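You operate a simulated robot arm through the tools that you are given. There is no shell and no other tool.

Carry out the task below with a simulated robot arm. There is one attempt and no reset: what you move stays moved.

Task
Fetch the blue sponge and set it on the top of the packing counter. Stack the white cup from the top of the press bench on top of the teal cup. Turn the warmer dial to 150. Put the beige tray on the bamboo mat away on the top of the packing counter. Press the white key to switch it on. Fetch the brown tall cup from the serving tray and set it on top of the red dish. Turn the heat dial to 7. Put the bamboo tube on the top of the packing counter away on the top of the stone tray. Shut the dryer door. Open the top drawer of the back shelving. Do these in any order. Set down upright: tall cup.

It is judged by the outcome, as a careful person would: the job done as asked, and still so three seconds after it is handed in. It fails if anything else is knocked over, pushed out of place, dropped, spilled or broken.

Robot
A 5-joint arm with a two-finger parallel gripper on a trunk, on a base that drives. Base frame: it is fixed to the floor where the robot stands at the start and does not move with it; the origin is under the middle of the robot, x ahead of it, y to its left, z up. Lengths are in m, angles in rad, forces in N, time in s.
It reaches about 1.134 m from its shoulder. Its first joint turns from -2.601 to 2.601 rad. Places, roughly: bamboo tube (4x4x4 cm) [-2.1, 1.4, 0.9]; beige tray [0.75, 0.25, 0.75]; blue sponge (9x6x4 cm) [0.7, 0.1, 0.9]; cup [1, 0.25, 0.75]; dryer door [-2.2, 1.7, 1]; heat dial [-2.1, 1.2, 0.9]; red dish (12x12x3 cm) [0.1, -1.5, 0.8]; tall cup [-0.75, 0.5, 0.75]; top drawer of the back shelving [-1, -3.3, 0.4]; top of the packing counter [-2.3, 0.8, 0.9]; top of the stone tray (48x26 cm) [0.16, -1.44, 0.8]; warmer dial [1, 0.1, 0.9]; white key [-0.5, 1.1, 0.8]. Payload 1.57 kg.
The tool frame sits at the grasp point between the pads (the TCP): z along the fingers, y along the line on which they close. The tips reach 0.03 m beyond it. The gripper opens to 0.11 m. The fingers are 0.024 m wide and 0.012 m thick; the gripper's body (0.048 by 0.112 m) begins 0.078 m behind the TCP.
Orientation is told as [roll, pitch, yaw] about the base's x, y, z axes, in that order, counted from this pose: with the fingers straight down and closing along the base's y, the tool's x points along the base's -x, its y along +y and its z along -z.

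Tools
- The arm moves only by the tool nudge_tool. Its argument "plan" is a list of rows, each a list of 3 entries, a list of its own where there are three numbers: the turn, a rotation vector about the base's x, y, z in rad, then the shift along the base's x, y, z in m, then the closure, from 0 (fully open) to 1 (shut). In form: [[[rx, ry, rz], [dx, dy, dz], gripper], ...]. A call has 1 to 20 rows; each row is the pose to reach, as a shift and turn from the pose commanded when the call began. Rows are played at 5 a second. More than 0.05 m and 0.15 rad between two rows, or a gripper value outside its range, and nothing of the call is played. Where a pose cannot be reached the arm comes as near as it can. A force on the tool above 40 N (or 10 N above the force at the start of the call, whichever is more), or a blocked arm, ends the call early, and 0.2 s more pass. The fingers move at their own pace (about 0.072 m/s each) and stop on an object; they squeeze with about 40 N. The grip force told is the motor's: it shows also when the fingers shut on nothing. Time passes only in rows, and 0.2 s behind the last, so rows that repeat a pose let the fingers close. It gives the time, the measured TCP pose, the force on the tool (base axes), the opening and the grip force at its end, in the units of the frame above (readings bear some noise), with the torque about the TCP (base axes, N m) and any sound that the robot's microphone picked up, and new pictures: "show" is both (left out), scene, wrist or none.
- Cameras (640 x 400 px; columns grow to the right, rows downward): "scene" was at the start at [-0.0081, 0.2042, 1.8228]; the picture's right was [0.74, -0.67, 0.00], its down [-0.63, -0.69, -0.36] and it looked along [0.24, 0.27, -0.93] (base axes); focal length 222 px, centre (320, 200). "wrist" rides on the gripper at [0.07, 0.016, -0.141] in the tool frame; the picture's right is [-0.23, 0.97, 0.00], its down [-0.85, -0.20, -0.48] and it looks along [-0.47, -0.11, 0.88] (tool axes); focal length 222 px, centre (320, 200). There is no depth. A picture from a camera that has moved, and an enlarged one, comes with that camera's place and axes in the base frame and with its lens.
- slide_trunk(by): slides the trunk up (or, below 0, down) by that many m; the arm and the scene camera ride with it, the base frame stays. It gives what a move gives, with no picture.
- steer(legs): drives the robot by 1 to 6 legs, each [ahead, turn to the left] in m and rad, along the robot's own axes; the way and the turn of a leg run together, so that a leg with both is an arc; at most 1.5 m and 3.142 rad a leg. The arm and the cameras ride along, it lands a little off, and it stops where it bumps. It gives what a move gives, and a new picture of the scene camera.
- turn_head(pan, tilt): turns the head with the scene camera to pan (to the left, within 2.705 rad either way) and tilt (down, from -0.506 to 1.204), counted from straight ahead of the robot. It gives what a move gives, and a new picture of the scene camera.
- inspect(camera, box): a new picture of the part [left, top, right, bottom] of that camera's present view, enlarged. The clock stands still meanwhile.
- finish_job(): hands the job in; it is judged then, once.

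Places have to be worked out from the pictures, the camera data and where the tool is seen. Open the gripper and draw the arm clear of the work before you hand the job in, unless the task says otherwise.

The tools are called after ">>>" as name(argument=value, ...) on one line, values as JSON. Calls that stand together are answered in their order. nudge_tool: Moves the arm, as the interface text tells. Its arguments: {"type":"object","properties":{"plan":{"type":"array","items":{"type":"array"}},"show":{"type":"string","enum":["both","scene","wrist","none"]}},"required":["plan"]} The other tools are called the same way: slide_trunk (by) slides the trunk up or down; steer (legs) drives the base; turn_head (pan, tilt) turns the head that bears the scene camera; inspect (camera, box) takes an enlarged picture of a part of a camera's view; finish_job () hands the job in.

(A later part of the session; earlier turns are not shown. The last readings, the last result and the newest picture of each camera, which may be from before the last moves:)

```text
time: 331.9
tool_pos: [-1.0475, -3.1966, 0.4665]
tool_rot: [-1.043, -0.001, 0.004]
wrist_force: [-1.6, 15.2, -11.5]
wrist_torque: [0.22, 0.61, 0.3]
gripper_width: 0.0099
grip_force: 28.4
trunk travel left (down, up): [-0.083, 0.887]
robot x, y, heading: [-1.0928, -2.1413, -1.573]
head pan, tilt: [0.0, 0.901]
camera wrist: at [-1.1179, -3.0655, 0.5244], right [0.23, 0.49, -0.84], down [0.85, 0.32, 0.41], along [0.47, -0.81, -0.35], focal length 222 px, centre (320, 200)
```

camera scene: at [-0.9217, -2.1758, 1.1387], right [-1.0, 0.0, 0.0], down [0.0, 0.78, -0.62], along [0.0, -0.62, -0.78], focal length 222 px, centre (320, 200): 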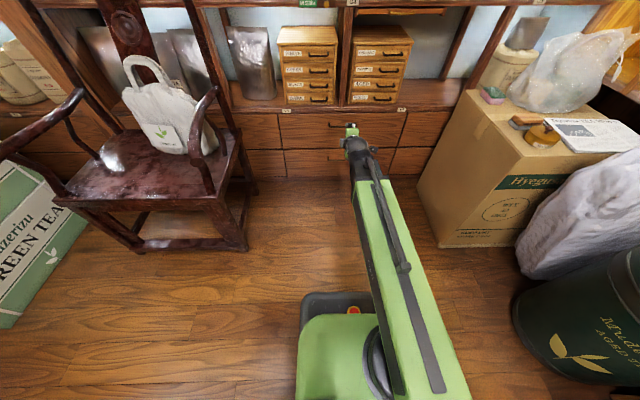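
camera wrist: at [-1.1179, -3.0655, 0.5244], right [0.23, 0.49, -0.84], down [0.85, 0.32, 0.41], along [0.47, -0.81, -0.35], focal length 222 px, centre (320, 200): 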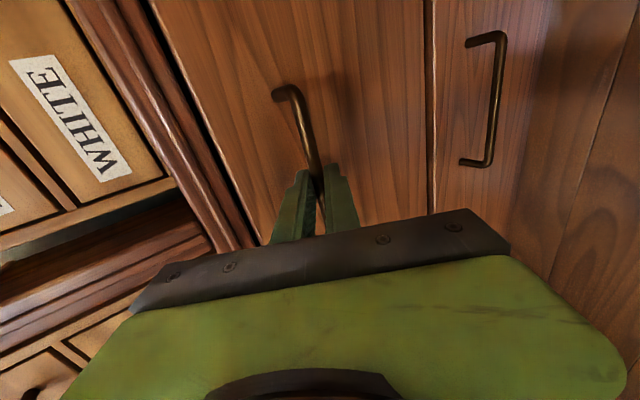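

The bar is gripped. I pull the drawer straight out toward +y.

>>> nudge_tool(plan=[[[0, 0, 0], [0, 0.02, 0], 1], [[0, 0, 0], [0, 0.04, 0], 1], [[0, 0, 0], [0, 0.06, 0], 1], [[0, 0, 0], [0, 0.085, 0], 1], [[0, 0, 0], [0, 0.11, 0], 1], [[0, 0, 0], [0, 0.135, 0], 1], [[0, 0, 0], [0, 0.16, 0], 1], [[0, 0, 0], [0, 0.185, 0], 1], [[0, 0, 0], [0, 0.21, 0], 1]], show="both")

>>> inspect(camera="scene", box=[200, 60, 480, 240])

```text
time: 333.9
tool_pos: [-1.0479, -2.9858, 0.4672]
tool_rot: [-1.045, -0.001, 0.001]
wrist_force: [-25.7, 1.2, -9.3]
wrist_torque: [0.08, 0.74, 0.09]
gripper_width: 0.01
grip_force: 28.2
trunk travel left (down, up): [-0.083, 0.887]
robot x, y, heading: [-1.0873, -2.148, -1.575]
head pan, tilt: [0.0, 0.901]
camera scene: at [-0.9224, -2.1766, 1.0578], right [-1.0, 0.0, 0.0], down [0.0, 0.78, -0.62], along [0.0, -0.62, -0.78], focal length 222 px, centre (320, 200)
camera wrist: at [-1.1181, -2.8551, 0.5248], right [0.23, 0.49, -0.84], down [0.85, 0.32, 0.41], along [0.47, -0.81, -0.35], focal length 222 px, centre (320, 200)
```

scene: 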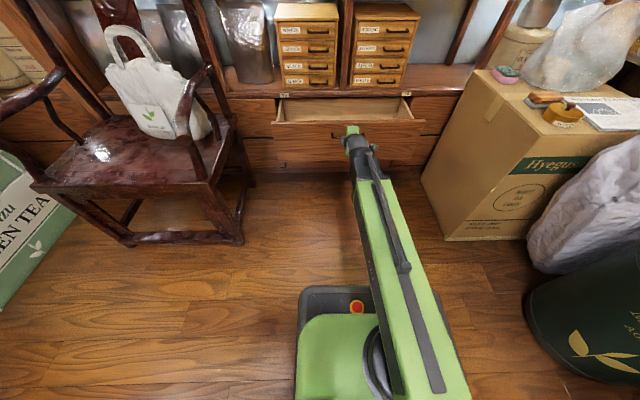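
wrist: 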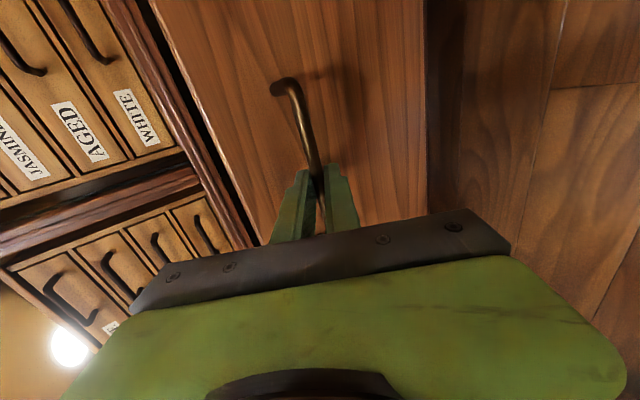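

```text
2.22 times, centred on (340, 150) of scene
camera zoom: at [-0.9224, -2.1766, 1.0578], right [-1.0, 0.0, 0.0], down [0.0, 0.78, -0.62], along [0.0, -0.62, -0.78], focal length 493 px, centre (276, 311)
```

zoom: 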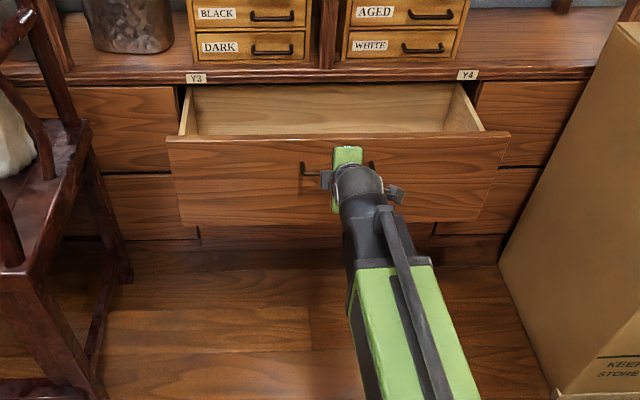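

The drawer is about 21 cm open. I pull a bit further to leave it well open.

>>> nudge_tool(plan=[[[0, 0, 0], [0, 0.02, 0], 1], [[0, 0, 0], [0, 0.04, 0], 1], [[0, 0, 0], [0, 0.06, 0], 1], [[0, 0, 0], [0, 0.08, 0], 1], [[0, 0, 0], [0, 0.1, 0], 1]], show="scene")

```text
time: 334.3
tool_pos: [-1.0454, -2.9787, 0.4712]
tool_rot: [-1.06, -0.002, 0.008]
wrist_force: [-0.6, -8.5, -6.2]
wrist_torque: [0.04, 0.56, 0.39]
gripper_width: 0.0099
grip_force: 28.5
trunk travel left (down, up): [-0.083, 0.887]
robot x, y, heading: [-1.0944, -2.1415, -1.572]
head pan, tilt: [0.0, 0.901]
stopped in row 1: the force on the tool passed its limit at 115 N (the readings are from after the stop); the commanded pose is now the measured one
camera scene: at [-0.9217, -2.1769, 1.0577], right [-1.0, 0.0, 0.0], down [0.0, 0.78, -0.62], along [0.0, -0.62, -0.78], focal length 222 px, centre (320, 200)
```

scene: 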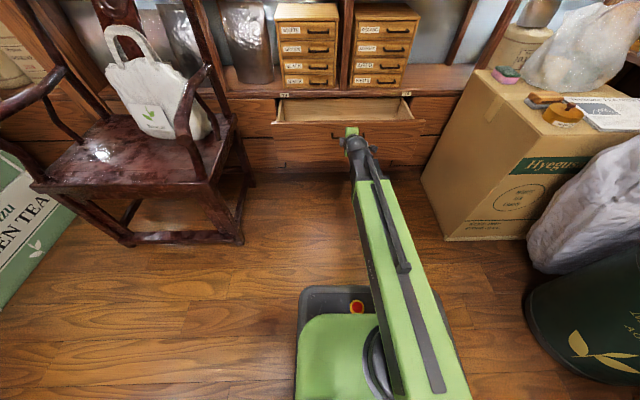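

It is at its stop, fully open. I release the handle, retreat, raise the trunk and straighten the tool.

>>> nudge_tool(plan=[[[0, 0, 0], [0, -0.003, 0], 0.85], [[0, 0, 0], [0, -0.003, 0], 0.7], [[0, 0, 0], [0, -0.003, 0], 0.63], [[0, 0, 0], [0, 0.03, 0], 0.63], [[0, 0, 0], [0, 0.06, 0], 0.63], [[0, 0, 0], [0, 0.09, 0], 0.63]], show="wrist")

```text
time: 335.7
tool_pos: [-1.0454, -2.9252, 0.4715]
tool_rot: [-1.06, -0.002, 0.008]
wrist_force: [0.7, -1.2, 0.7]
wrist_torque: [0.01, 0.01, -0.02]
gripper_width: 0.0408
grip_force: 0.0
out of reach, approached as far as the arm can: row 5, 6
trunk travel left (down, up): [-0.083, 0.887]
robot x, y, heading: [-1.0896, -2.1442, -1.574]
head pan, tilt: [0.0, 0.901]
camera wrist: at [-1.1163, -2.7933, 0.5261], right [0.23, 0.48, -0.85], down [0.85, 0.32, 0.41], along [0.47, -0.82, -0.33], focal length 222 px, centre (320, 200)
```

wrist: 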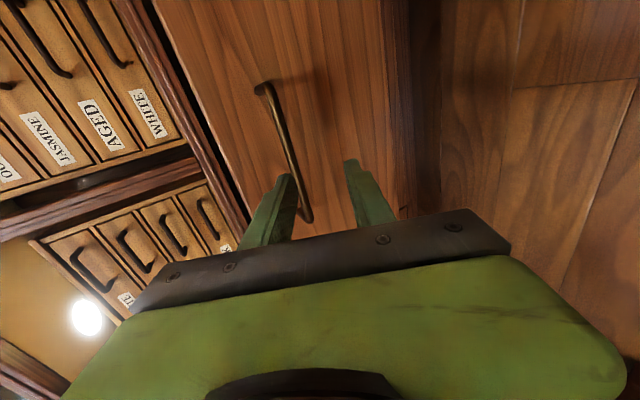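

Released and clear. I drive back 15 cm, raise the trunk, and straighten the tool.

>>> steer(legs=[[-0.15, 0]])

>>> slide_trunk(by=0.4)

>>> slide_trunk(by=0.36)

>>> nudge_tool(plan=[[[0.1, 0, 0], [0, 0, -0.02], 0.3], [[0.2, 0, 0], [0, 0.01, -0.04], 0], [[0.3, 0, 0], [0, 0.02, -0.06], 0], [[0.4, 0, 0], [0, 0.04, -0.075], 0], [[0.5, 0, 0], [0, 0.06, -0.09], 0], [[0.6, 0, 0], [0, 0.08, -0.1], 0], [[0.7, 0, 0], [0, 0.1, -0.11], 0], [[0.8, 0, 0], [0, 0.12, -0.115], 0], [[0.9, 0, 0], [0, 0.14, -0.12], 0], [[1.0, 0, 0], [0, 0.16, -0.125], 0], [[1.058, 0, 0], [0, 0.17, -0.125], 0], [[1.058, 0, 0], [0, 0.17, -0.125], 0]], show="scene")

```text
time: 337.1
tool_pos: [-1.0466, -2.771, 0.4712]
tool_rot: [-1.06, -0.004, 0.006]
wrist_force: [-0.7, -0.4, 0.1]
wrist_torque: [0.01, 0.0, 0.0]
gripper_width: 0.0407
grip_force: 0.1
trunk travel left (down, up): [-0.083, 0.887]
robot x, y, heading: [-1.088, -1.9941, -1.576]
head pan, tilt: [0.0, 0.901]
camera scene: at [-0.9211, -2.0225, 1.0577], right [-1.0, 0.01, 0.0], down [0.0, 0.78, -0.62], along [0.0, -0.62, -0.78], focal length 222 px, centre (320, 200)
```

scene: 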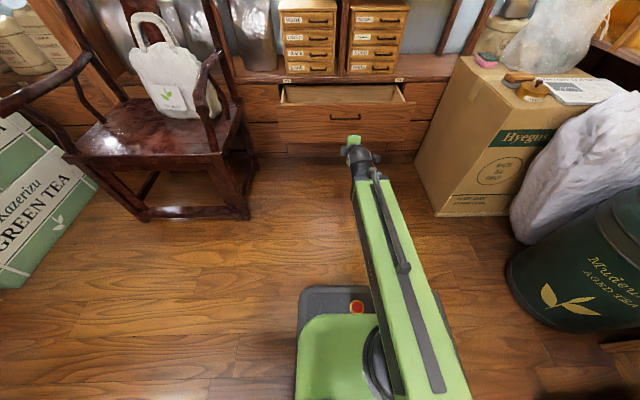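

```text
time: 340.9
tool_pos: [-1.0467, -2.7712, 0.8709]
tool_rot: [-1.058, -0.004, 0.005]
wrist_force: [0.2, 0.0, 0.1]
wrist_torque: [-0.02, -0.01, -0.01]
gripper_width: 0.0408
grip_force: 0.2
trunk travel left (down, up): [-0.483, 0.487]
robot x, y, heading: [-1.0897, -1.9943, -1.578]
head pan, tilt: [0.0, 0.901]
```

```text
time: 344.4
tool_pos: [-1.0469, -2.7722, 1.2311]
tool_rot: [-1.06, -0.002, 0.004]
wrist_force: [-0.1, -1.1, 0.2]
wrist_torque: [-0.03, 0.02, 0.01]
gripper_width: 0.0406
grip_force: 0.1
trunk travel left (down, up): [-0.843, 0.127]
robot x, y, heading: [-1.09, -1.9909, -1.579]
head pan, tilt: [0.0, 0.901]
```

```text
time: 347.0
tool_pos: [-1.0471, -2.601, 1.1096]
tool_rot: [0.0, -0.006, 0.0]
wrist_force: [0.6, 1.2, -0.4]
wrist_torque: [-0.01, 0.0, -0.01]
gripper_width: 0.1098
grip_force: 0.1
out of reach, approached as far as the arm can: row 3, 4, 5, 7, 10, 11, 12
trunk travel left (down, up): [-0.843, 0.127]
robot x, y, heading: [-1.0884, -1.9932, -1.575]
head pan, tilt: [0.0, 0.901]
camera scene: at [-0.9211, -2.0224, 1.8177], right [-1.0, 0.01, 0.0], down [0.0, 0.78, -0.62], along [0.0, -0.62, -0.78], focal length 222 px, centre (320, 200)
```

scene: 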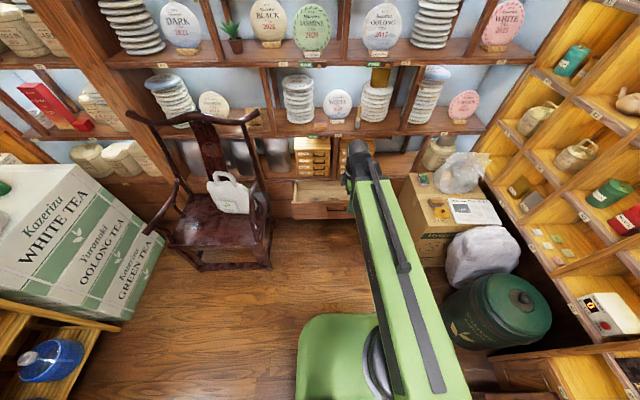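

Drawer done. Now for the tall cup: raise the trunk, turn around left by π to face +y.

>>> slide_trunk(by=0.11)

>>> steer(legs=[[0, -3.135]])

>>> turn_head(pan=0.0, tilt=0.7)

```text
time: 348.4
tool_pos: [-1.0467, -2.6023, 1.2191]
tool_rot: [-0.001, -0.006, -0.001]
wrist_force: [0.3, -0.3, 0.2]
wrist_torque: [0.0, 0.01, 0.02]
gripper_width: 0.1101
grip_force: 0.1
trunk travel left (down, up): [-0.953, 0.017]
robot x, y, heading: [-1.0911, -1.9925, -1.574]
head pan, tilt: [0.0, 0.901]
```

```text
time: 356.2
tool_pos: [-1.1287, -1.3798, 1.2205]
tool_rot: [-0.001, -0.005, 3.131]
wrist_force: [-0.7, -0.5, 0.4]
wrist_torque: [-0.03, -0.03, 0.03]
gripper_width: 0.1101
grip_force: 0.0
trunk travel left (down, up): [-0.953, 0.017]
robot x, y, heading: [-1.0363, -1.9923, 1.562]
head pan, tilt: [0.0, 0.901]
camera scene: at [-1.205, -1.9592, 1.9276], right [1.0, -0.01, 0.0], down [-0.01, -0.78, -0.62], along [0.01, 0.62, -0.78], focal length 222 px, centre (320, 200)
```

scene: 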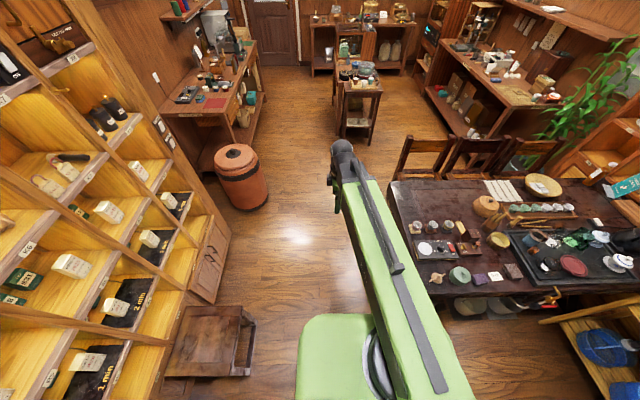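

```text
time: 356.9
tool_pos: [-1.1261, -1.3799, 1.2209]
tool_rot: [0.0, -0.005, 3.131]
wrist_force: [-0.1, 0.3, -0.4]
wrist_torque: [0.0, 0.0, -0.02]
gripper_width: 0.1098
grip_force: 0.0
trunk travel left (down, up): [-0.953, 0.017]
robot x, y, heading: [-1.0321, -1.9897, 1.562]
head pan, tilt: [0.0, 0.7]
camera scene: at [-1.2018, -1.9489, 1.9439], right [1.0, -0.01, 0.0], down [-0.01, -0.64, -0.76], along [0.01, 0.76, -0.64], focal length 222 px, centre (320, 200)
```

scene: 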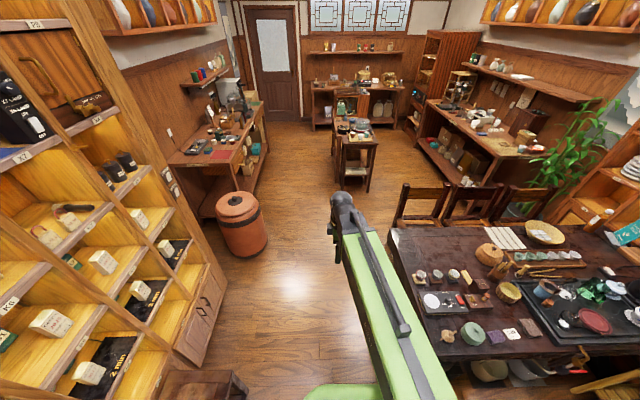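

The aisle is clear up to the serving table. I drive forward 1.82 m.

>>> steer(legs=[[1.2, 0.03], [0.62, -0.03]])

>>> turn_head(pan=-0.5, tilt=0.9)

>>> inspect(camera="scene", box=[240, 60, 480, 240])

```text
time: 366.1
tool_pos: [-1.1459, 0.4381, 1.22]
tool_rot: [0.001, -0.006, 3.13]
wrist_force: [0.1, 0.3, 0.0]
wrist_torque: [0.02, 0.02, 0.03]
gripper_width: 0.1099
grip_force: 0.0
trunk travel left (down, up): [-0.953, 0.017]
robot x, y, heading: [-1.0494, -0.1731, 1.562]
head pan, tilt: [0.0, 0.7]
camera scene: at [-1.2217, -0.1312, 1.9439], right [1.0, -0.01, 0.0], down [-0.01, -0.64, -0.76], along [0.01, 0.76, -0.64], focal length 222 px, centre (320, 200)
```

scene: 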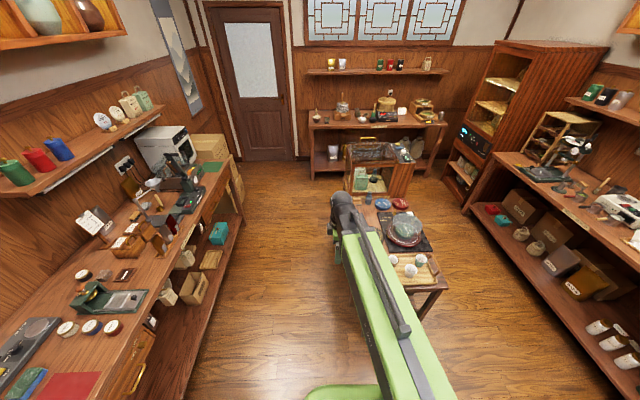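

```text
time: 367.0
tool_pos: [-1.1445, 0.4378, 1.2194]
tool_rot: [-0.001, -0.005, 3.128]
wrist_force: [-0.2, -0.1, -0.2]
wrist_torque: [-0.06, -0.02, -0.01]
gripper_width: 0.11
grip_force: 0.0
trunk travel left (down, up): [-0.953, 0.017]
robot x, y, heading: [-1.0531, -0.1747, 1.557]
head pan, tilt: [-0.499, 0.901]
camera scene: at [-1.1859, -0.151, 1.9278], right [0.87, -0.49, 0.0], down [-0.38, -0.68, -0.62], along [0.3, 0.54, -0.78], focal length 222 px, centre (320, 200)
```

scene: 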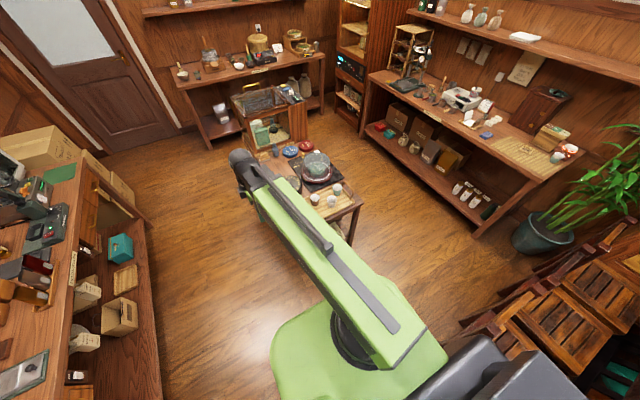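

```text
2.22 times, centred on (360, 150) of scene
camera zoom: at [-1.1859, -0.151, 1.9278], right [0.87, -0.49, 0.0], down [-0.38, -0.68, -0.62], along [0.3, 0.54, -0.78], focal length 493 px, centre (231, 311)
```

zoom: 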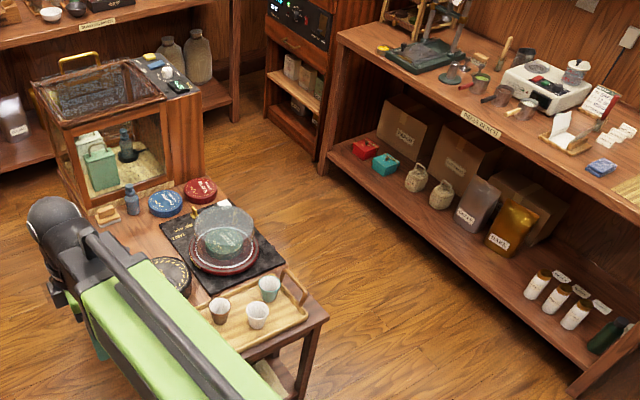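

The brown tall cup stands at about (-0.77, 0.65) on the serving tray, with a white one and a teal one to its right. I bring the gripper over it with fingers oriented away from the neighbours.

>>> nudge_tool(plan=[[[0, 0, -0.1], [0.042, 0.01, 0], 0], [[0, 0, -0.2], [0.084, 0.02, 0], 0], [[0, 0, -0.3], [0.126, 0.03, 0], 0], [[0, 0, -0.4], [0.168, 0.05, 0], 0], [[0, 0, -0.5], [0.21, 0.07, 0], 0], [[0, 0, -0.6], [0.252, 0.09, 0], 0], [[0, 0, -0.68], [0.294, 0.11, 0], 0], [[0, 0, -0.68], [0.334, 0.13, 0], 0], [[0, 0, -0.68], [0.374, 0.15, 0], 0], [[0, 0, -0.68], [0.374, 0.19, 0], 0]], show="both")

>>> inspect(camera="wrist", box=[200, 60, 440, 230])

```text
time: 369.2
tool_pos: [-0.7704, 0.6274, 1.2196]
tool_rot: [0.0, -0.006, 2.448]
wrist_force: [-0.6, 0.2, -0.7]
wrist_torque: [-0.02, -0.04, 0.04]
gripper_width: 0.1099
grip_force: 0.1
trunk travel left (down, up): [-0.953, 0.017]
robot x, y, heading: [-1.0526, -0.1746, 1.56]
head pan, tilt: [-0.499, 0.901]
camera scene: at [-1.1864, -0.1496, 1.9277], right [0.87, -0.49, 0.0], down [-0.38, -0.68, -0.62], along [0.3, 0.54, -0.78], focal length 222 px, centre (320, 200)
camera wrist: at [-0.7269, 0.5711, 1.3603], right [-0.8, -0.6, 0.0], down [-0.53, 0.7, 0.48], along [-0.29, 0.38, -0.88], focal length 222 px, centre (320, 200)
```

scene: 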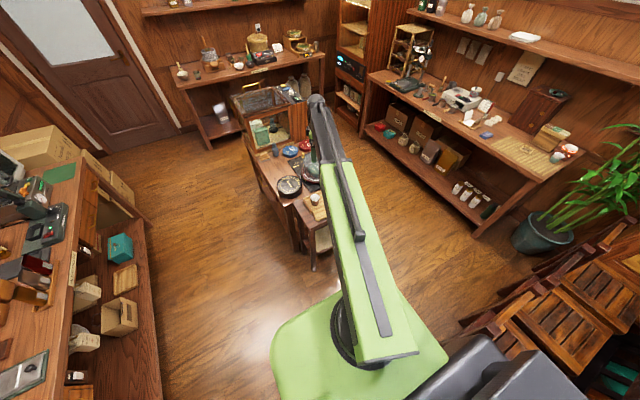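
wrist: 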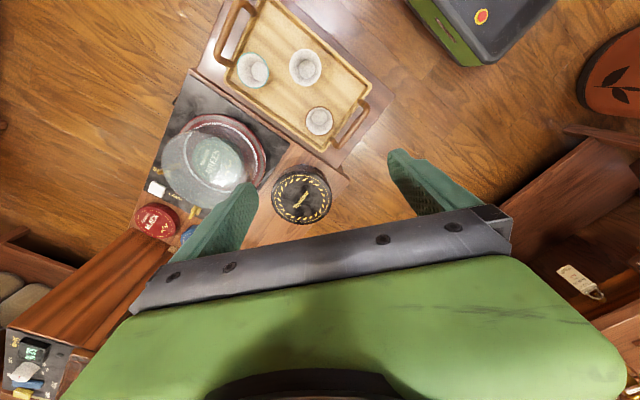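

```text
2.35 times, centred on (320, 145) of wrist
camera zoom: at [-0.7269, 0.5711, 1.3603], right [-0.8, -0.6, 0.0], down [-0.53, 0.7, 0.48], along [-0.29, 0.38, -0.88], focal length 523 px, centre (320, 329)
```

zoom: 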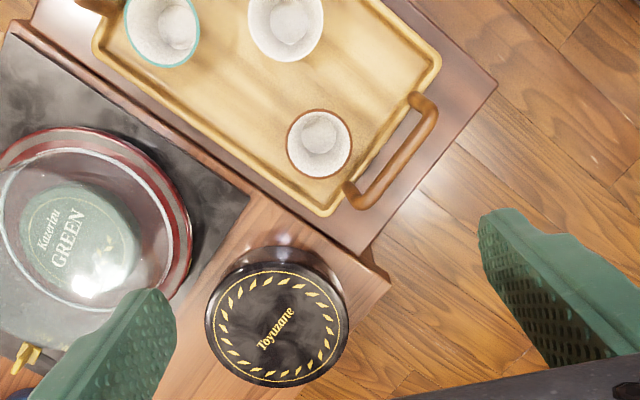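

The cup is at (-0.780, 0.643), the tray's handle right beside it, so I turn the tool 90° (closing toward tray middle / rim) and lower to look closer.

>>> nudge_tool(plan=[[[0, 0, -0.14], [-0.002, 0.003, 0], 0], [[0, 0, -0.28], [-0.004, 0.006, 0], 0], [[0, 0, -0.42], [-0.006, 0.009, 0], 0], [[0, 0, -0.56], [-0.008, 0.012, 0], 0], [[0, 0, -0.7], [-0.0096, 0.0156, 0], 0], [[0, 0, -0.84], [-0.0096, 0.0156, 0], 0], [[0, 0, -0.98], [-0.0096, 0.0156, 0], 0], [[0, 0, -1.12], [-0.0096, 0.0156, 0], 0], [[0, 0, -1.26], [-0.0096, 0.0156, 0], 0], [[0, 0, -1.4], [-0.0096, 0.0156, 0], 0], [[0, 0, -1.54], [-0.0096, 0.0156, 0], 0], [[0, 0, -1.571], [-0.0096, 0.0156, 0], 0]], show="none")

>>> inspect(camera="wrist", box=[200, 60, 440, 230])

>>> slide_trunk(by=-0.22)

>>> inspect(camera="wrist", box=[160, 40, 480, 260])

>>> inspect(camera="scene", box=[270, 100, 390, 220])

```text
time: 371.8
tool_pos: [-0.7823, 0.6418, 1.2196]
tool_rot: [-0.002, -0.005, 0.875]
wrist_force: [-0.2, -0.4, -0.1]
wrist_torque: [0.02, 0.0, 0.01]
gripper_width: 0.1096
grip_force: 0.1
trunk travel left (down, up): [-0.953, 0.017]
robot x, y, heading: [-1.0527, -0.1777, 1.561]
head pan, tilt: [-0.499, 0.901]
```

```text
2.35 times, centred on (320, 145) of wrist
camera zoom: at [-0.8378, 0.5994, 1.3608], right [-0.6, 0.8, 0.0], down [0.7, 0.53, 0.48], along [0.39, 0.29, -0.88], focal length 523 px, centre (320, 329)
```

zoom: 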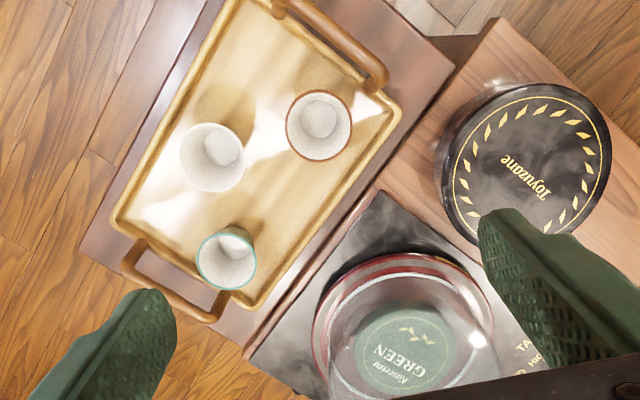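

```text
time: 374.1
tool_pos: [-0.7806, 0.6426, 0.9985]
tool_rot: [-0.002, -0.006, 0.877]
wrist_force: [0.8, -0.3, 0.6]
wrist_torque: [-0.02, 0.01, 0.0]
gripper_width: 0.1101
grip_force: 0.0
trunk travel left (down, up): [-0.733, 0.237]
robot x, y, heading: [-1.0526, -0.1737, 1.558]
head pan, tilt: [-0.499, 0.901]
```

```text
1.82 times, centred on (320, 150) of wrist
camera zoom: at [-0.8377, 0.5993, 1.1409], right [-0.6, 0.8, 0.0], down [0.7, 0.53, 0.48], along [0.39, 0.29, -0.88], focal length 404 px, centre (320, 291)
```

zoom: 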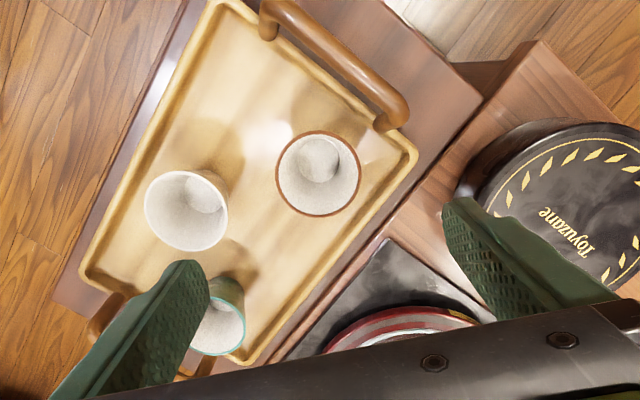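

```text
3.33 times, centred on (330, 160) of scene
camera zoom: at [-1.1858, -0.1512, 1.7078], right [0.87, -0.49, 0.0], down [-0.38, -0.68, -0.62], along [0.3, 0.54, -0.78], focal length 739 px, centre (287, 333)
```

zoom: 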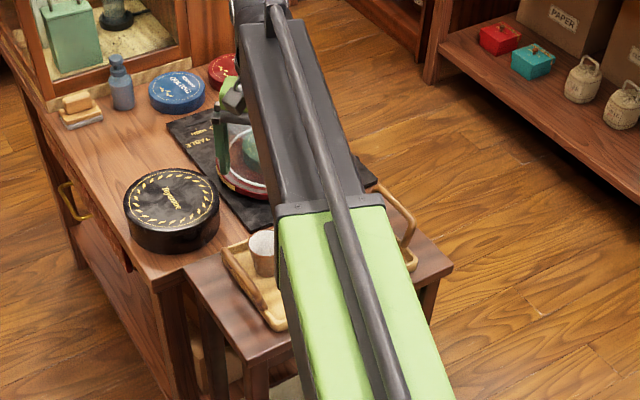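

Rim at z≈0.819, cup centre (-0.780, 0.642); the fingers will fit between cup, handle and rim. I narrow the opening to 85 mm and lower to z≈0.787.

>>> nudge_tool(plan=[[[0, 0, 0], [0, 0, 0], 0.15], [[0, 0, 0], [0.0005, -0.0008, 0], 0.23], [[0, 0, 0], [0.0005, -0.0008, 0], 0.23]], show="none")

>>> slide_trunk(by=-0.15)

>>> inspect(camera="wrist", box=[160, 40, 480, 260])

```text
time: 374.9
tool_pos: [-0.7803, 0.6421, 0.9991]
tool_rot: [-0.001, -0.005, 0.88]
wrist_force: [0.0, 0.9, -0.1]
wrist_torque: [-0.01, 0.0, -0.02]
gripper_width: 0.0845
grip_force: 0.1
trunk travel left (down, up): [-0.733, 0.237]
robot x, y, heading: [-1.0494, -0.1721, 1.56]
head pan, tilt: [-0.499, 0.901]
```

```text
time: 376.7
tool_pos: [-0.7805, 0.6418, 0.849]
tool_rot: [-0.003, -0.007, 0.878]
wrist_force: [0.2, -0.7, -0.1]
wrist_torque: [0.01, 0.0, 0.01]
gripper_width: 0.0846
grip_force: 0.1
trunk travel left (down, up): [-0.583, 0.387]
robot x, y, heading: [-1.0534, -0.1766, 1.562]
head pan, tilt: [-0.499, 0.901]
```

```text
1.82 times, centred on (320, 150) of wrist
camera zoom: at [-0.8374, 0.5985, 0.9909], right [-0.6, 0.8, 0.0], down [0.7, 0.53, 0.48], along [0.39, 0.29, -0.88], focal length 404 px, centre (320, 291)
```

zoom: 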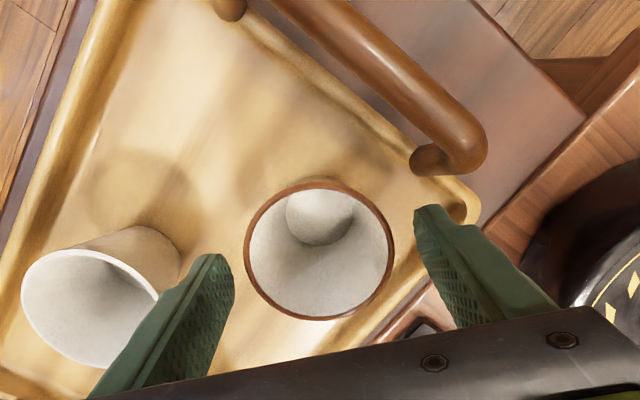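

Well centred; I lower 6 cm more and close.

>>> slide_trunk(by=-0.06)

>>> nudge_tool(plan=[[[0, 0, 0], [0, 0, 0], 0.35], [[0, 0, 0], [0, 0, 0], 0.42], [[0, 0, 0], [0, 0, 0], 0.48], [[0, 0, 0], [0, 0, 0], 0.54], [[0, 0, 0], [0, 0, 0], 0.6], [[0, 0, 0], [0, 0, 0], 0.65], [[0, 0, 0], [0, 0, 0], 0.65]], show="wrist")

```text
time: 377.5
tool_pos: [-0.7803, 0.6414, 0.7951]
tool_rot: [0.0, -0.009, 0.878]
wrist_force: [0.1, -2.5, 24.0]
wrist_torque: [-0.25, 0.19, 0.19]
gripper_width: 0.0841
grip_force: 0.1
trunk travel left (down, up): [-0.527, 0.443]
robot x, y, heading: [-1.0534, -0.1765, 1.558]
head pan, tilt: [-0.499, 0.901]
stopped: the force on the tool passed its limit at 93 N (the readings are from after the stop); the commanded pose is now the measured one
```

```text
time: 379.1
tool_pos: [-0.7802, 0.6416, 0.7954]
tool_rot: [0.0, -0.01, 0.877]
wrist_force: [4.7, -1.7, 26.4]
wrist_torque: [-0.42, -0.19, 0.01]
gripper_width: 0.0639
grip_force: 40.2
trunk travel left (down, up): [-0.527, 0.443]
robot x, y, heading: [-1.055, -0.1721, 1.563]
head pan, tilt: [-0.499, 0.901]
camera wrist: at [-0.8374, 0.5975, 0.9368], right [-0.6, 0.8, 0.0], down [0.7, 0.53, 0.49], along [0.39, 0.3, -0.87], focal length 222 px, centre (320, 200)
```

wrist: 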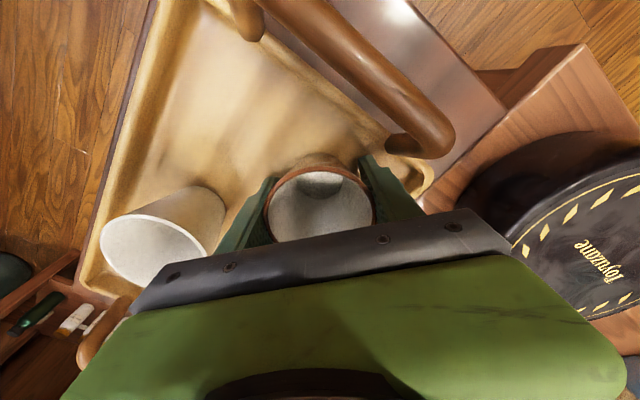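

The tips touched the tray floor (z≈0.765) and the cup is gripped at 64 mm. I lift carefully and check.

>>> slide_trunk(by=0.05)

>>> inspect(camera="wrist", box=[160, 60, 480, 260])

>>> slide_trunk(by=0.35)

>>> inspect(camera="wrist", box=[0, 0, 640, 400])

```text
time: 380.0
tool_pos: [-0.7784, 0.6424, 0.8449]
tool_rot: [-0.002, -0.008, 0.877]
wrist_force: [1.0, -0.1, -1.0]
wrist_torque: [0.01, -0.02, -0.01]
gripper_width: 0.0638
grip_force: 40.1
trunk travel left (down, up): [-0.577, 0.393]
robot x, y, heading: [-1.0526, -0.1765, 1.563]
head pan, tilt: [-0.499, 0.901]
```

```text
2.00 times, centred on (320, 160) of wrist
camera zoom: at [-0.8373, 0.5995, 0.9848], right [-0.6, 0.8, 0.0], down [0.7, 0.53, 0.49], along [0.39, 0.29, -0.87], focal length 444 px, centre (320, 280)
```

zoom: 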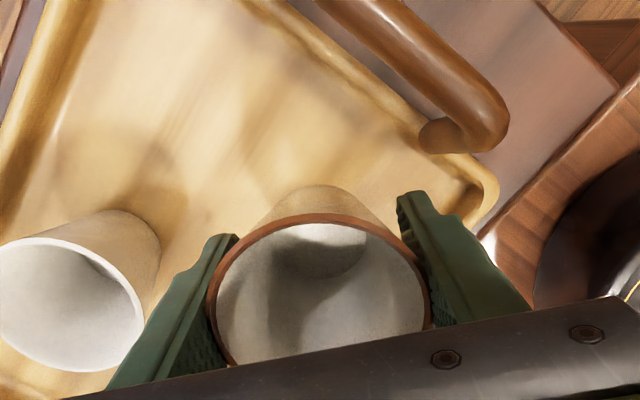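

```text
time: 383.4
tool_pos: [-0.7807, 0.6436, 1.1938]
tool_rot: [0.0, -0.009, 0.877]
wrist_force: [-0.7, -1.0, -0.4]
wrist_torque: [-0.02, -0.01, 0.01]
gripper_width: 0.0639
grip_force: 40.1
trunk travel left (down, up): [-0.927, 0.043]
robot x, y, heading: [-1.048, -0.1742, 1.561]
head pan, tilt: [-0.499, 0.901]
```

```text
1.00 times, centred on (320, 200) of wrist (not enlarged: the box is as wide or as high as the picture)
camera zoom: at [-0.8373, 0.5995, 1.3349], right [-0.6, 0.8, 0.0], down [0.7, 0.53, 0.49], along [0.39, 0.29, -0.87], focal length 222 px, centre (320, 200)
```

zoom: 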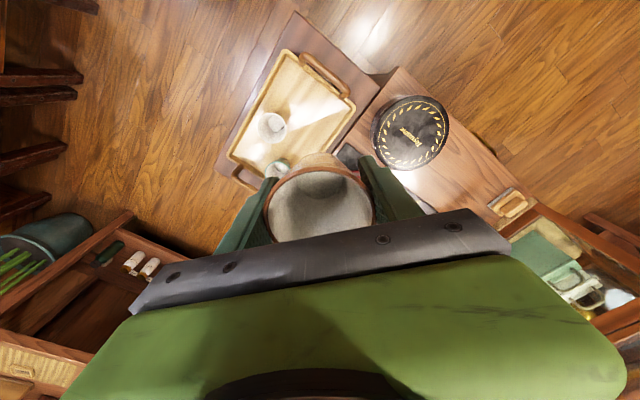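

The cup is securely held, upright. I retract the arm over the robot's front.

>>> nudge_tool(plan=[[[0, 0, 0], [-0.02, -0.04, 0], 0.65], [[0, 0, 0], [-0.05, -0.07, 0], 0.65], [[0, 0, 0], [-0.09, -0.09, 0], 0.65], [[0, 0, 0], [-0.13, -0.11, 0], 0.65], [[0, 0, 0], [-0.17, -0.13, 0], 0.65], [[0, 0, 0], [-0.21, -0.15, 0], 0.65], [[0, 0, 0], [-0.25, -0.17, 0], 0.65], [[0, 0, 0], [-0.29, -0.19, 0], 0.65], [[0, 0, 0], [-0.33, -0.2, 0], 0.65], [[0, 0, 0], [-0.36, -0.2, 0], 0.65]], show="none")

>>> steer(legs=[[-0.62, 0.03], [-1.2, -0.03]])

```text
time: 385.6
tool_pos: [-1.1383, 0.4412, 1.1935]
tool_rot: [0.0, -0.01, 0.878]
wrist_force: [-0.4, 0.2, -0.6]
wrist_torque: [-0.02, 0.0, 0.0]
gripper_width: 0.064
grip_force: 40.1
trunk travel left (down, up): [-0.927, 0.043]
robot x, y, heading: [-1.0504, -0.1723, 1.562]
head pan, tilt: [-0.499, 0.901]
```

```text
time: 394.8
tool_pos: [-1.1317, -1.3707, 1.1933]
tool_rot: [0.0, -0.009, 0.871]
wrist_force: [1.0, -0.7, -0.3]
wrist_torque: [0.0, 0.0, -0.01]
gripper_width: 0.0638
grip_force: 39.6
trunk travel left (down, up): [-0.927, 0.043]
robot x, y, heading: [-1.0519, -1.9879, 1.557]
head pan, tilt: [-0.499, 0.901]
camera scene: at [-1.1845, -1.9638, 1.9021], right [0.87, -0.49, 0.0], down [-0.38, -0.68, -0.62], along [0.3, 0.54, -0.78], focal length 222 px, centre (320, 200)
```

scene: 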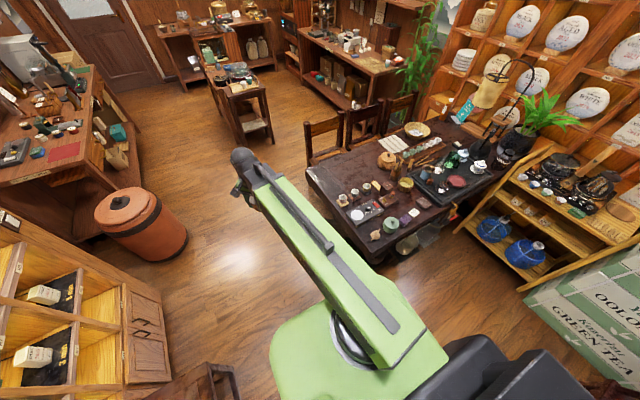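

I back another 12 cm, turn right to heading 0, and drive forward to the station by the tray.

>>> steer(legs=[[-0.13, 0], [0, -1.545]])

>>> steer(legs=[[0.55, 0]])

>>> turn_head(pan=0.9, tilt=0.9)

>>> inspect(camera="scene", box=[260, 100, 460, 260])

```text
time: 399.8
tool_pos: [-0.4397, -2.0202, 1.1955]
tool_rot: [0.001, -0.007, -0.671]
wrist_force: [-0.2, -0.8, -1.1]
wrist_torque: [0.11, 0.02, 0.02]
gripper_width: 0.0634
grip_force: 40.0
trunk travel left (down, up): [-0.927, 0.043]
robot x, y, heading: [-1.0508, -2.1502, 0.026]
head pan, tilt: [-0.499, 0.901]
camera scene: at [-1.0345, -2.0193, 1.9024], right [-0.46, -0.89, 0.0], down [-0.7, 0.36, -0.62], along [0.55, -0.28, -0.78], focal length 222 px, centre (320, 200)
```

scene: 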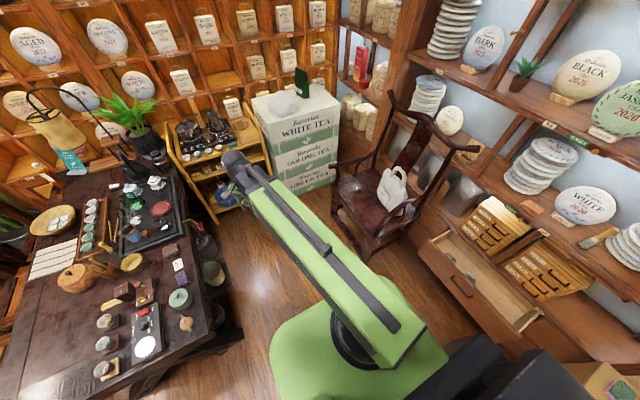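

```text
time: 403.0
tool_pos: [0.1205, -2.0044, 1.1942]
tool_rot: [-0.001, -0.008, -0.673]
wrist_force: [0.5, 0.6, -1.3]
wrist_torque: [0.01, 0.02, -0.02]
gripper_width: 0.0635
grip_force: 40.1
trunk travel left (down, up): [-0.927, 0.043]
robot x, y, heading: [-0.4951, -2.1358, 0.021]
head pan, tilt: [-0.499, 0.901]
camera scene: at [-0.4744, -2.0014, 1.9021], right [-0.46, -0.89, 0.0], down [-0.7, 0.36, -0.62], along [0.55, -0.28, -0.78], focal length 222 px, centre (320, 200)
```

scene: 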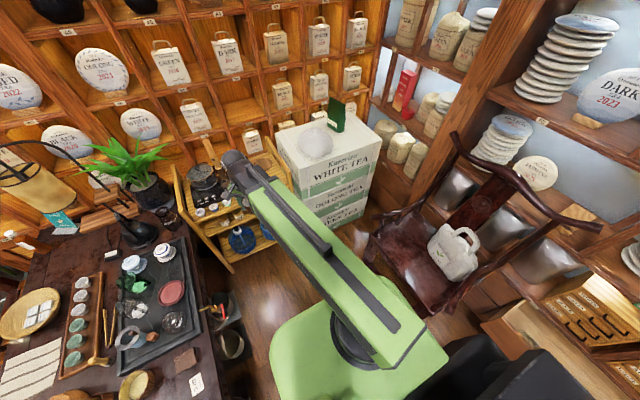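

```text
time: 404.5
tool_pos: [0.1202, -2.0044, 1.1939]
tool_rot: [-0.001, -0.011, -0.672]
wrist_force: [1.0, 0.0, -0.7]
wrist_torque: [0.01, 0.01, 0.04]
gripper_width: 0.0629
grip_force: 40.1
trunk travel left (down, up): [-0.927, 0.043]
robot x, y, heading: [-0.4919, -2.1351, 0.021]
head pan, tilt: [0.901, 0.901]
camera scene: at [-0.4972, -1.9067, 1.9021], right [0.8, -0.6, 0.0], down [-0.47, -0.63, -0.62], along [0.37, 0.5, -0.78], focal length 222 px, centre (320, 200)
```

scene: 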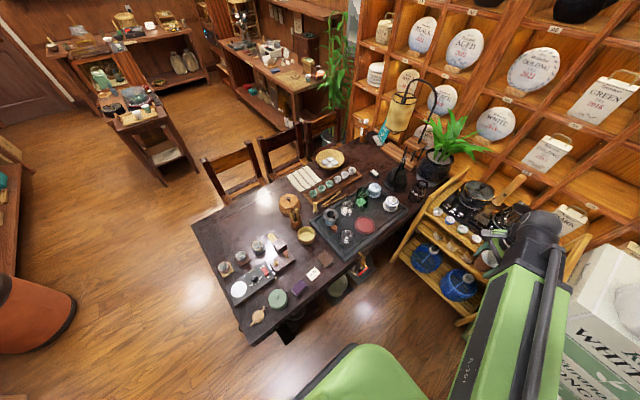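

```text
2.50 times, centred on (360, 180) of scene
camera zoom: at [-0.4972, -1.9067, 1.9021], right [0.8, -0.6, 0.0], down [-0.47, -0.63, -0.62], along [0.37, 0.5, -0.78], focal length 554 px, centre (220, 250)
```

zoom: 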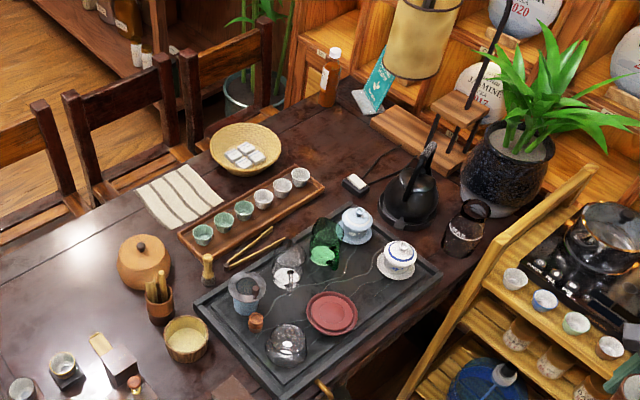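

Dish centre (0.1145, -1.522). The current finger direction (NE–SW) is free of neighbours. I move the cup over the dish at height.

>>> nudge_tool(plan=[[[0, 0, 0], [0, 0.045, 0], 0.65], [[0, 0, 0], [0, 0.09, 0], 0.65], [[0, 0, 0], [0, 0.135, 0], 0.65], [[0, 0, 0], [0, 0.18, 0], 0.65], [[0, 0, 0], [0, 0.225, 0], 0.65], [[0, 0, 0], [0, 0.27, 0], 0.65], [[0, 0, 0], [-0.002, 0.315, 0], 0.65], [[0, 0, 0], [-0.004, 0.36, 0], 0.65], [[0, 0, 0], [-0.005, 0.405, 0], 0.65], [[0, 0, 0], [-0.006, 0.45, 0], 0.65], [[0, 0, 0], [-0.006, 0.482, 0], 0.65], [[0, 0, 0], [-0.006, 0.482, 0], 0.65]], show="wrist")

>>> slide_trunk(by=-0.18)

>>> inspect(camera="wrist", box=[0, 0, 640, 400])

>>> inspect(camera="scene", box=[310, 100, 450, 240])

```text
time: 407.1
tool_pos: [0.1162, -1.522, 1.1939]
tool_rot: [0.001, -0.009, -0.671]
wrist_force: [-0.6, -0.5, -0.6]
wrist_torque: [0.02, 0.01, -0.01]
gripper_width: 0.0632
grip_force: 39.9
trunk travel left (down, up): [-0.927, 0.043]
robot x, y, heading: [-0.4913, -2.1358, 0.026]
head pan, tilt: [0.901, 0.901]
camera wrist: at [0.071, -1.4645, 1.335], right [0.78, 0.62, 0.0], down [0.54, -0.69, 0.49], along [0.3, -0.38, -0.87], focal length 222 px, centre (320, 200)
```

wrist: 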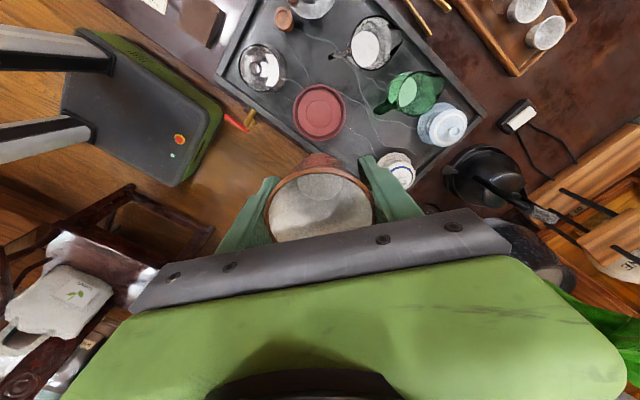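

```text
time: 409.1
tool_pos: [0.1161, -1.523, 1.0136]
tool_rot: [-0.002, -0.01, -0.673]
wrist_force: [-1.1, 0.8, -1.6]
wrist_torque: [0.01, 0.01, 0.0]
gripper_width: 0.0631
grip_force: 40.4
trunk travel left (down, up): [-0.747, 0.223]
robot x, y, heading: [-0.4938, -2.1347, 0.028]
head pan, tilt: [0.901, 0.901]
```

```text
1.00 times, centred on (320, 200) of wrist (not enlarged: the box is as wide or as high as the picture)
camera zoom: at [0.071, -1.4646, 1.155], right [0.78, 0.62, 0.0], down [0.54, -0.69, 0.49], along [0.3, -0.38, -0.87], focal length 222 px, centre (320, 200)
```

zoom: 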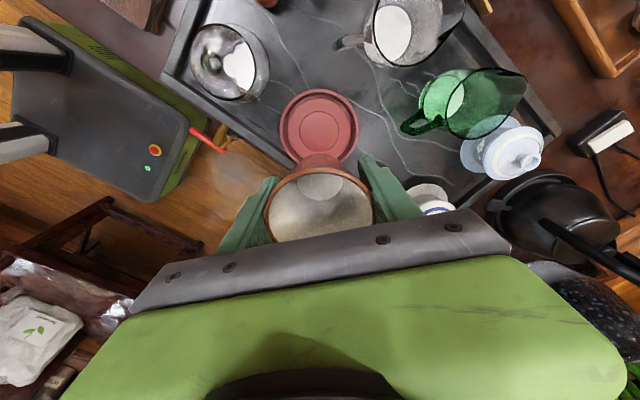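

```text
2.86 times, centred on (380, 170) of scene
camera zoom: at [-0.4973, -1.9066, 1.7222], right [0.8, -0.6, 0.0], down [-0.47, -0.63, -0.62], along [0.37, 0.5, -0.78], focal length 634 px, centre (149, 286)
```

zoom: 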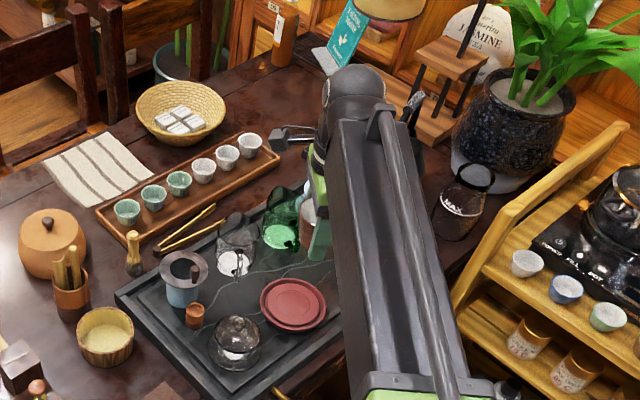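

Dish centre reads (0.113, -1.519). I trim by 3 mm and lower to about 3 cm above the dish.

>>> nudge_tool(plan=[[[0, 0, 0], [-0.003, 0.003, 0], 0.65], [[0, 0, 0], [-0.003, 0.003, 0], 0.65]], show="none")

>>> slide_trunk(by=-0.13)

>>> inspect(camera="wrist", box=[160, 40, 480, 260])

>>> inspect(camera="scene", box=[320, 100, 420, 200])

```text
time: 409.7
tool_pos: [0.1131, -1.5195, 1.0138]
tool_rot: [-0.001, -0.008, -0.672]
wrist_force: [0.9, 0.7, -0.8]
wrist_torque: [0.02, 0.02, 0.02]
gripper_width: 0.0629
grip_force: 40.2
trunk travel left (down, up): [-0.747, 0.223]
robot x, y, heading: [-0.4916, -2.1367, 0.029]
head pan, tilt: [0.901, 0.901]
```

```text
time: 411.3
tool_pos: [0.112, -1.5193, 0.8842]
tool_rot: [0.0, -0.008, -0.672]
wrist_force: [-0.1, 0.7, -0.7]
wrist_torque: [-0.04, 0.01, -0.03]
gripper_width: 0.0629
grip_force: 39.6
trunk travel left (down, up): [-0.617, 0.353]
robot x, y, heading: [-0.4941, -2.1375, 0.025]
head pan, tilt: [0.901, 0.901]
```

```text
1.82 times, centred on (320, 150) of wrist
camera zoom: at [0.0673, -1.4617, 1.025], right [0.78, 0.62, 0.0], down [0.54, -0.69, 0.49], along [0.3, -0.38, -0.87], focal length 404 px, centre (320, 291)
```

zoom: 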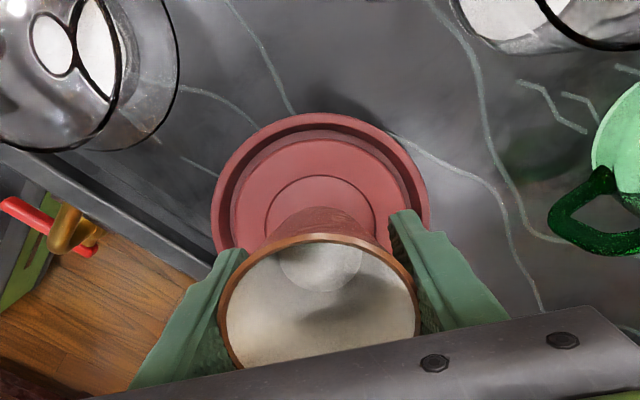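

```text
4.00 times, centred on (370, 150) of scene
camera zoom: at [-0.4973, -1.9066, 1.5922], right [0.8, -0.6, 0.0], down [-0.47, -0.63, -0.62], along [0.37, 0.5, -0.78], focal length 887 px, centre (120, 400)
```

zoom: 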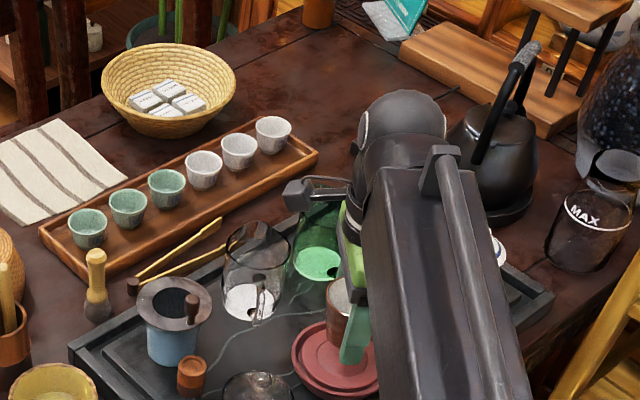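

Centred over the dish. I lower in small steps feeling for contact.

>>> slide_trunk(by=-0.028)

>>> inspect(camera="wrist", box=[160, 40, 480, 260])

>>> slide_trunk(by=-0.006)

```text
time: 412.1
tool_pos: [0.1117, -1.5197, 0.8564]
tool_rot: [0.0, -0.009, -0.672]
wrist_force: [0.0, -0.1, -1.0]
wrist_torque: [0.01, 0.02, 0.0]
gripper_width: 0.0627
grip_force: 39.9
trunk travel left (down, up): [-0.589, 0.381]
robot x, y, heading: [-0.4923, -2.1361, 0.024]
head pan, tilt: [0.901, 0.901]
```

```text
1.82 times, centred on (320, 150) of wrist
camera zoom: at [0.0673, -1.4617, 0.9969], right [0.78, 0.62, 0.0], down [0.54, -0.69, 0.49], along [0.3, -0.38, -0.87], focal length 404 px, centre (320, 291)
```

zoom: 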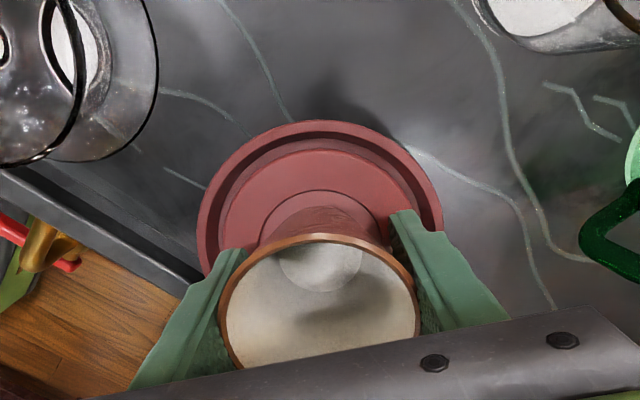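

```text
time: 412.6
tool_pos: [0.1113, -1.5198, 0.8502]
tool_rot: [-0.002, -0.008, -0.671]
wrist_force: [-0.2, -1.0, 1.6]
wrist_torque: [-0.05, -0.02, -0.01]
gripper_width: 0.0628
grip_force: 40.2
trunk travel left (down, up): [-0.583, 0.387]
robot x, y, heading: [-0.4969, -2.1355, 0.025]
head pan, tilt: [0.901, 0.901]
```

No contact yet; I lower in 4 mm steps.

>>> slide_trunk(by=-0.004)

>>> slide_trunk(by=-0.004)

>>> inspect(camera="wrist", box=[160, 40, 480, 260])

```text
time: 413.0
tool_pos: [0.111, -1.5201, 0.8496]
tool_rot: [0.005, -0.01, -0.673]
wrist_force: [0.3, 0.2, 32.9]
wrist_torque: [-0.68, 0.73, 0.02]
gripper_width: 0.0632
grip_force: 40.6
trunk travel left (down, up): [-0.581, 0.389]
robot x, y, heading: [-0.4925, -2.1376, 0.029]
head pan, tilt: [0.901, 0.901]
stopped: the force on the tool passed its limit at 52 N (the readings are from after the stop); the commanded pose is now the measured one
```

```text
time: 413.4
tool_pos: [0.1122, -1.5193, 0.8501]
tool_rot: [0.008, -0.009, -0.675]
wrist_force: [-1.9, -0.3, 31.4]
wrist_torque: [-0.54, 0.64, -0.08]
gripper_width: 0.0628
grip_force: 40.1
trunk travel left (down, up): [-0.58, 0.39]
robot x, y, heading: [-0.4951, -2.1404, 0.023]
head pan, tilt: [0.901, 0.901]
stopped: the force on the tool passed its limit at 60 N (the readings are from after the stop); the commanded pose is now the measured one
```

```text
1.82 times, centred on (320, 150) of wrist
camera zoom: at [0.0663, -1.4628, 0.9911], right [0.78, 0.62, 0.01], down [0.54, -0.69, 0.49], along [0.31, -0.38, -0.87], focal length 404 px, centre (320, 291)
```

zoom: 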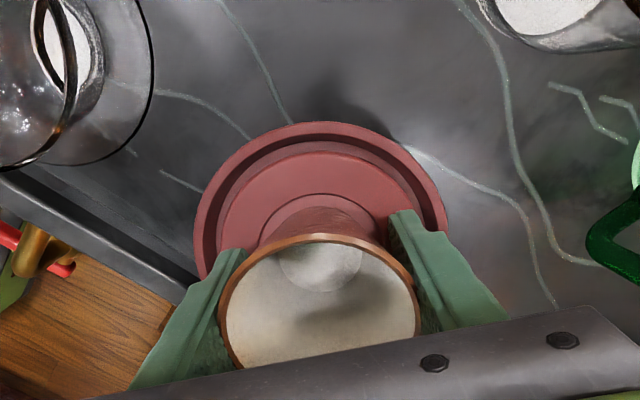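

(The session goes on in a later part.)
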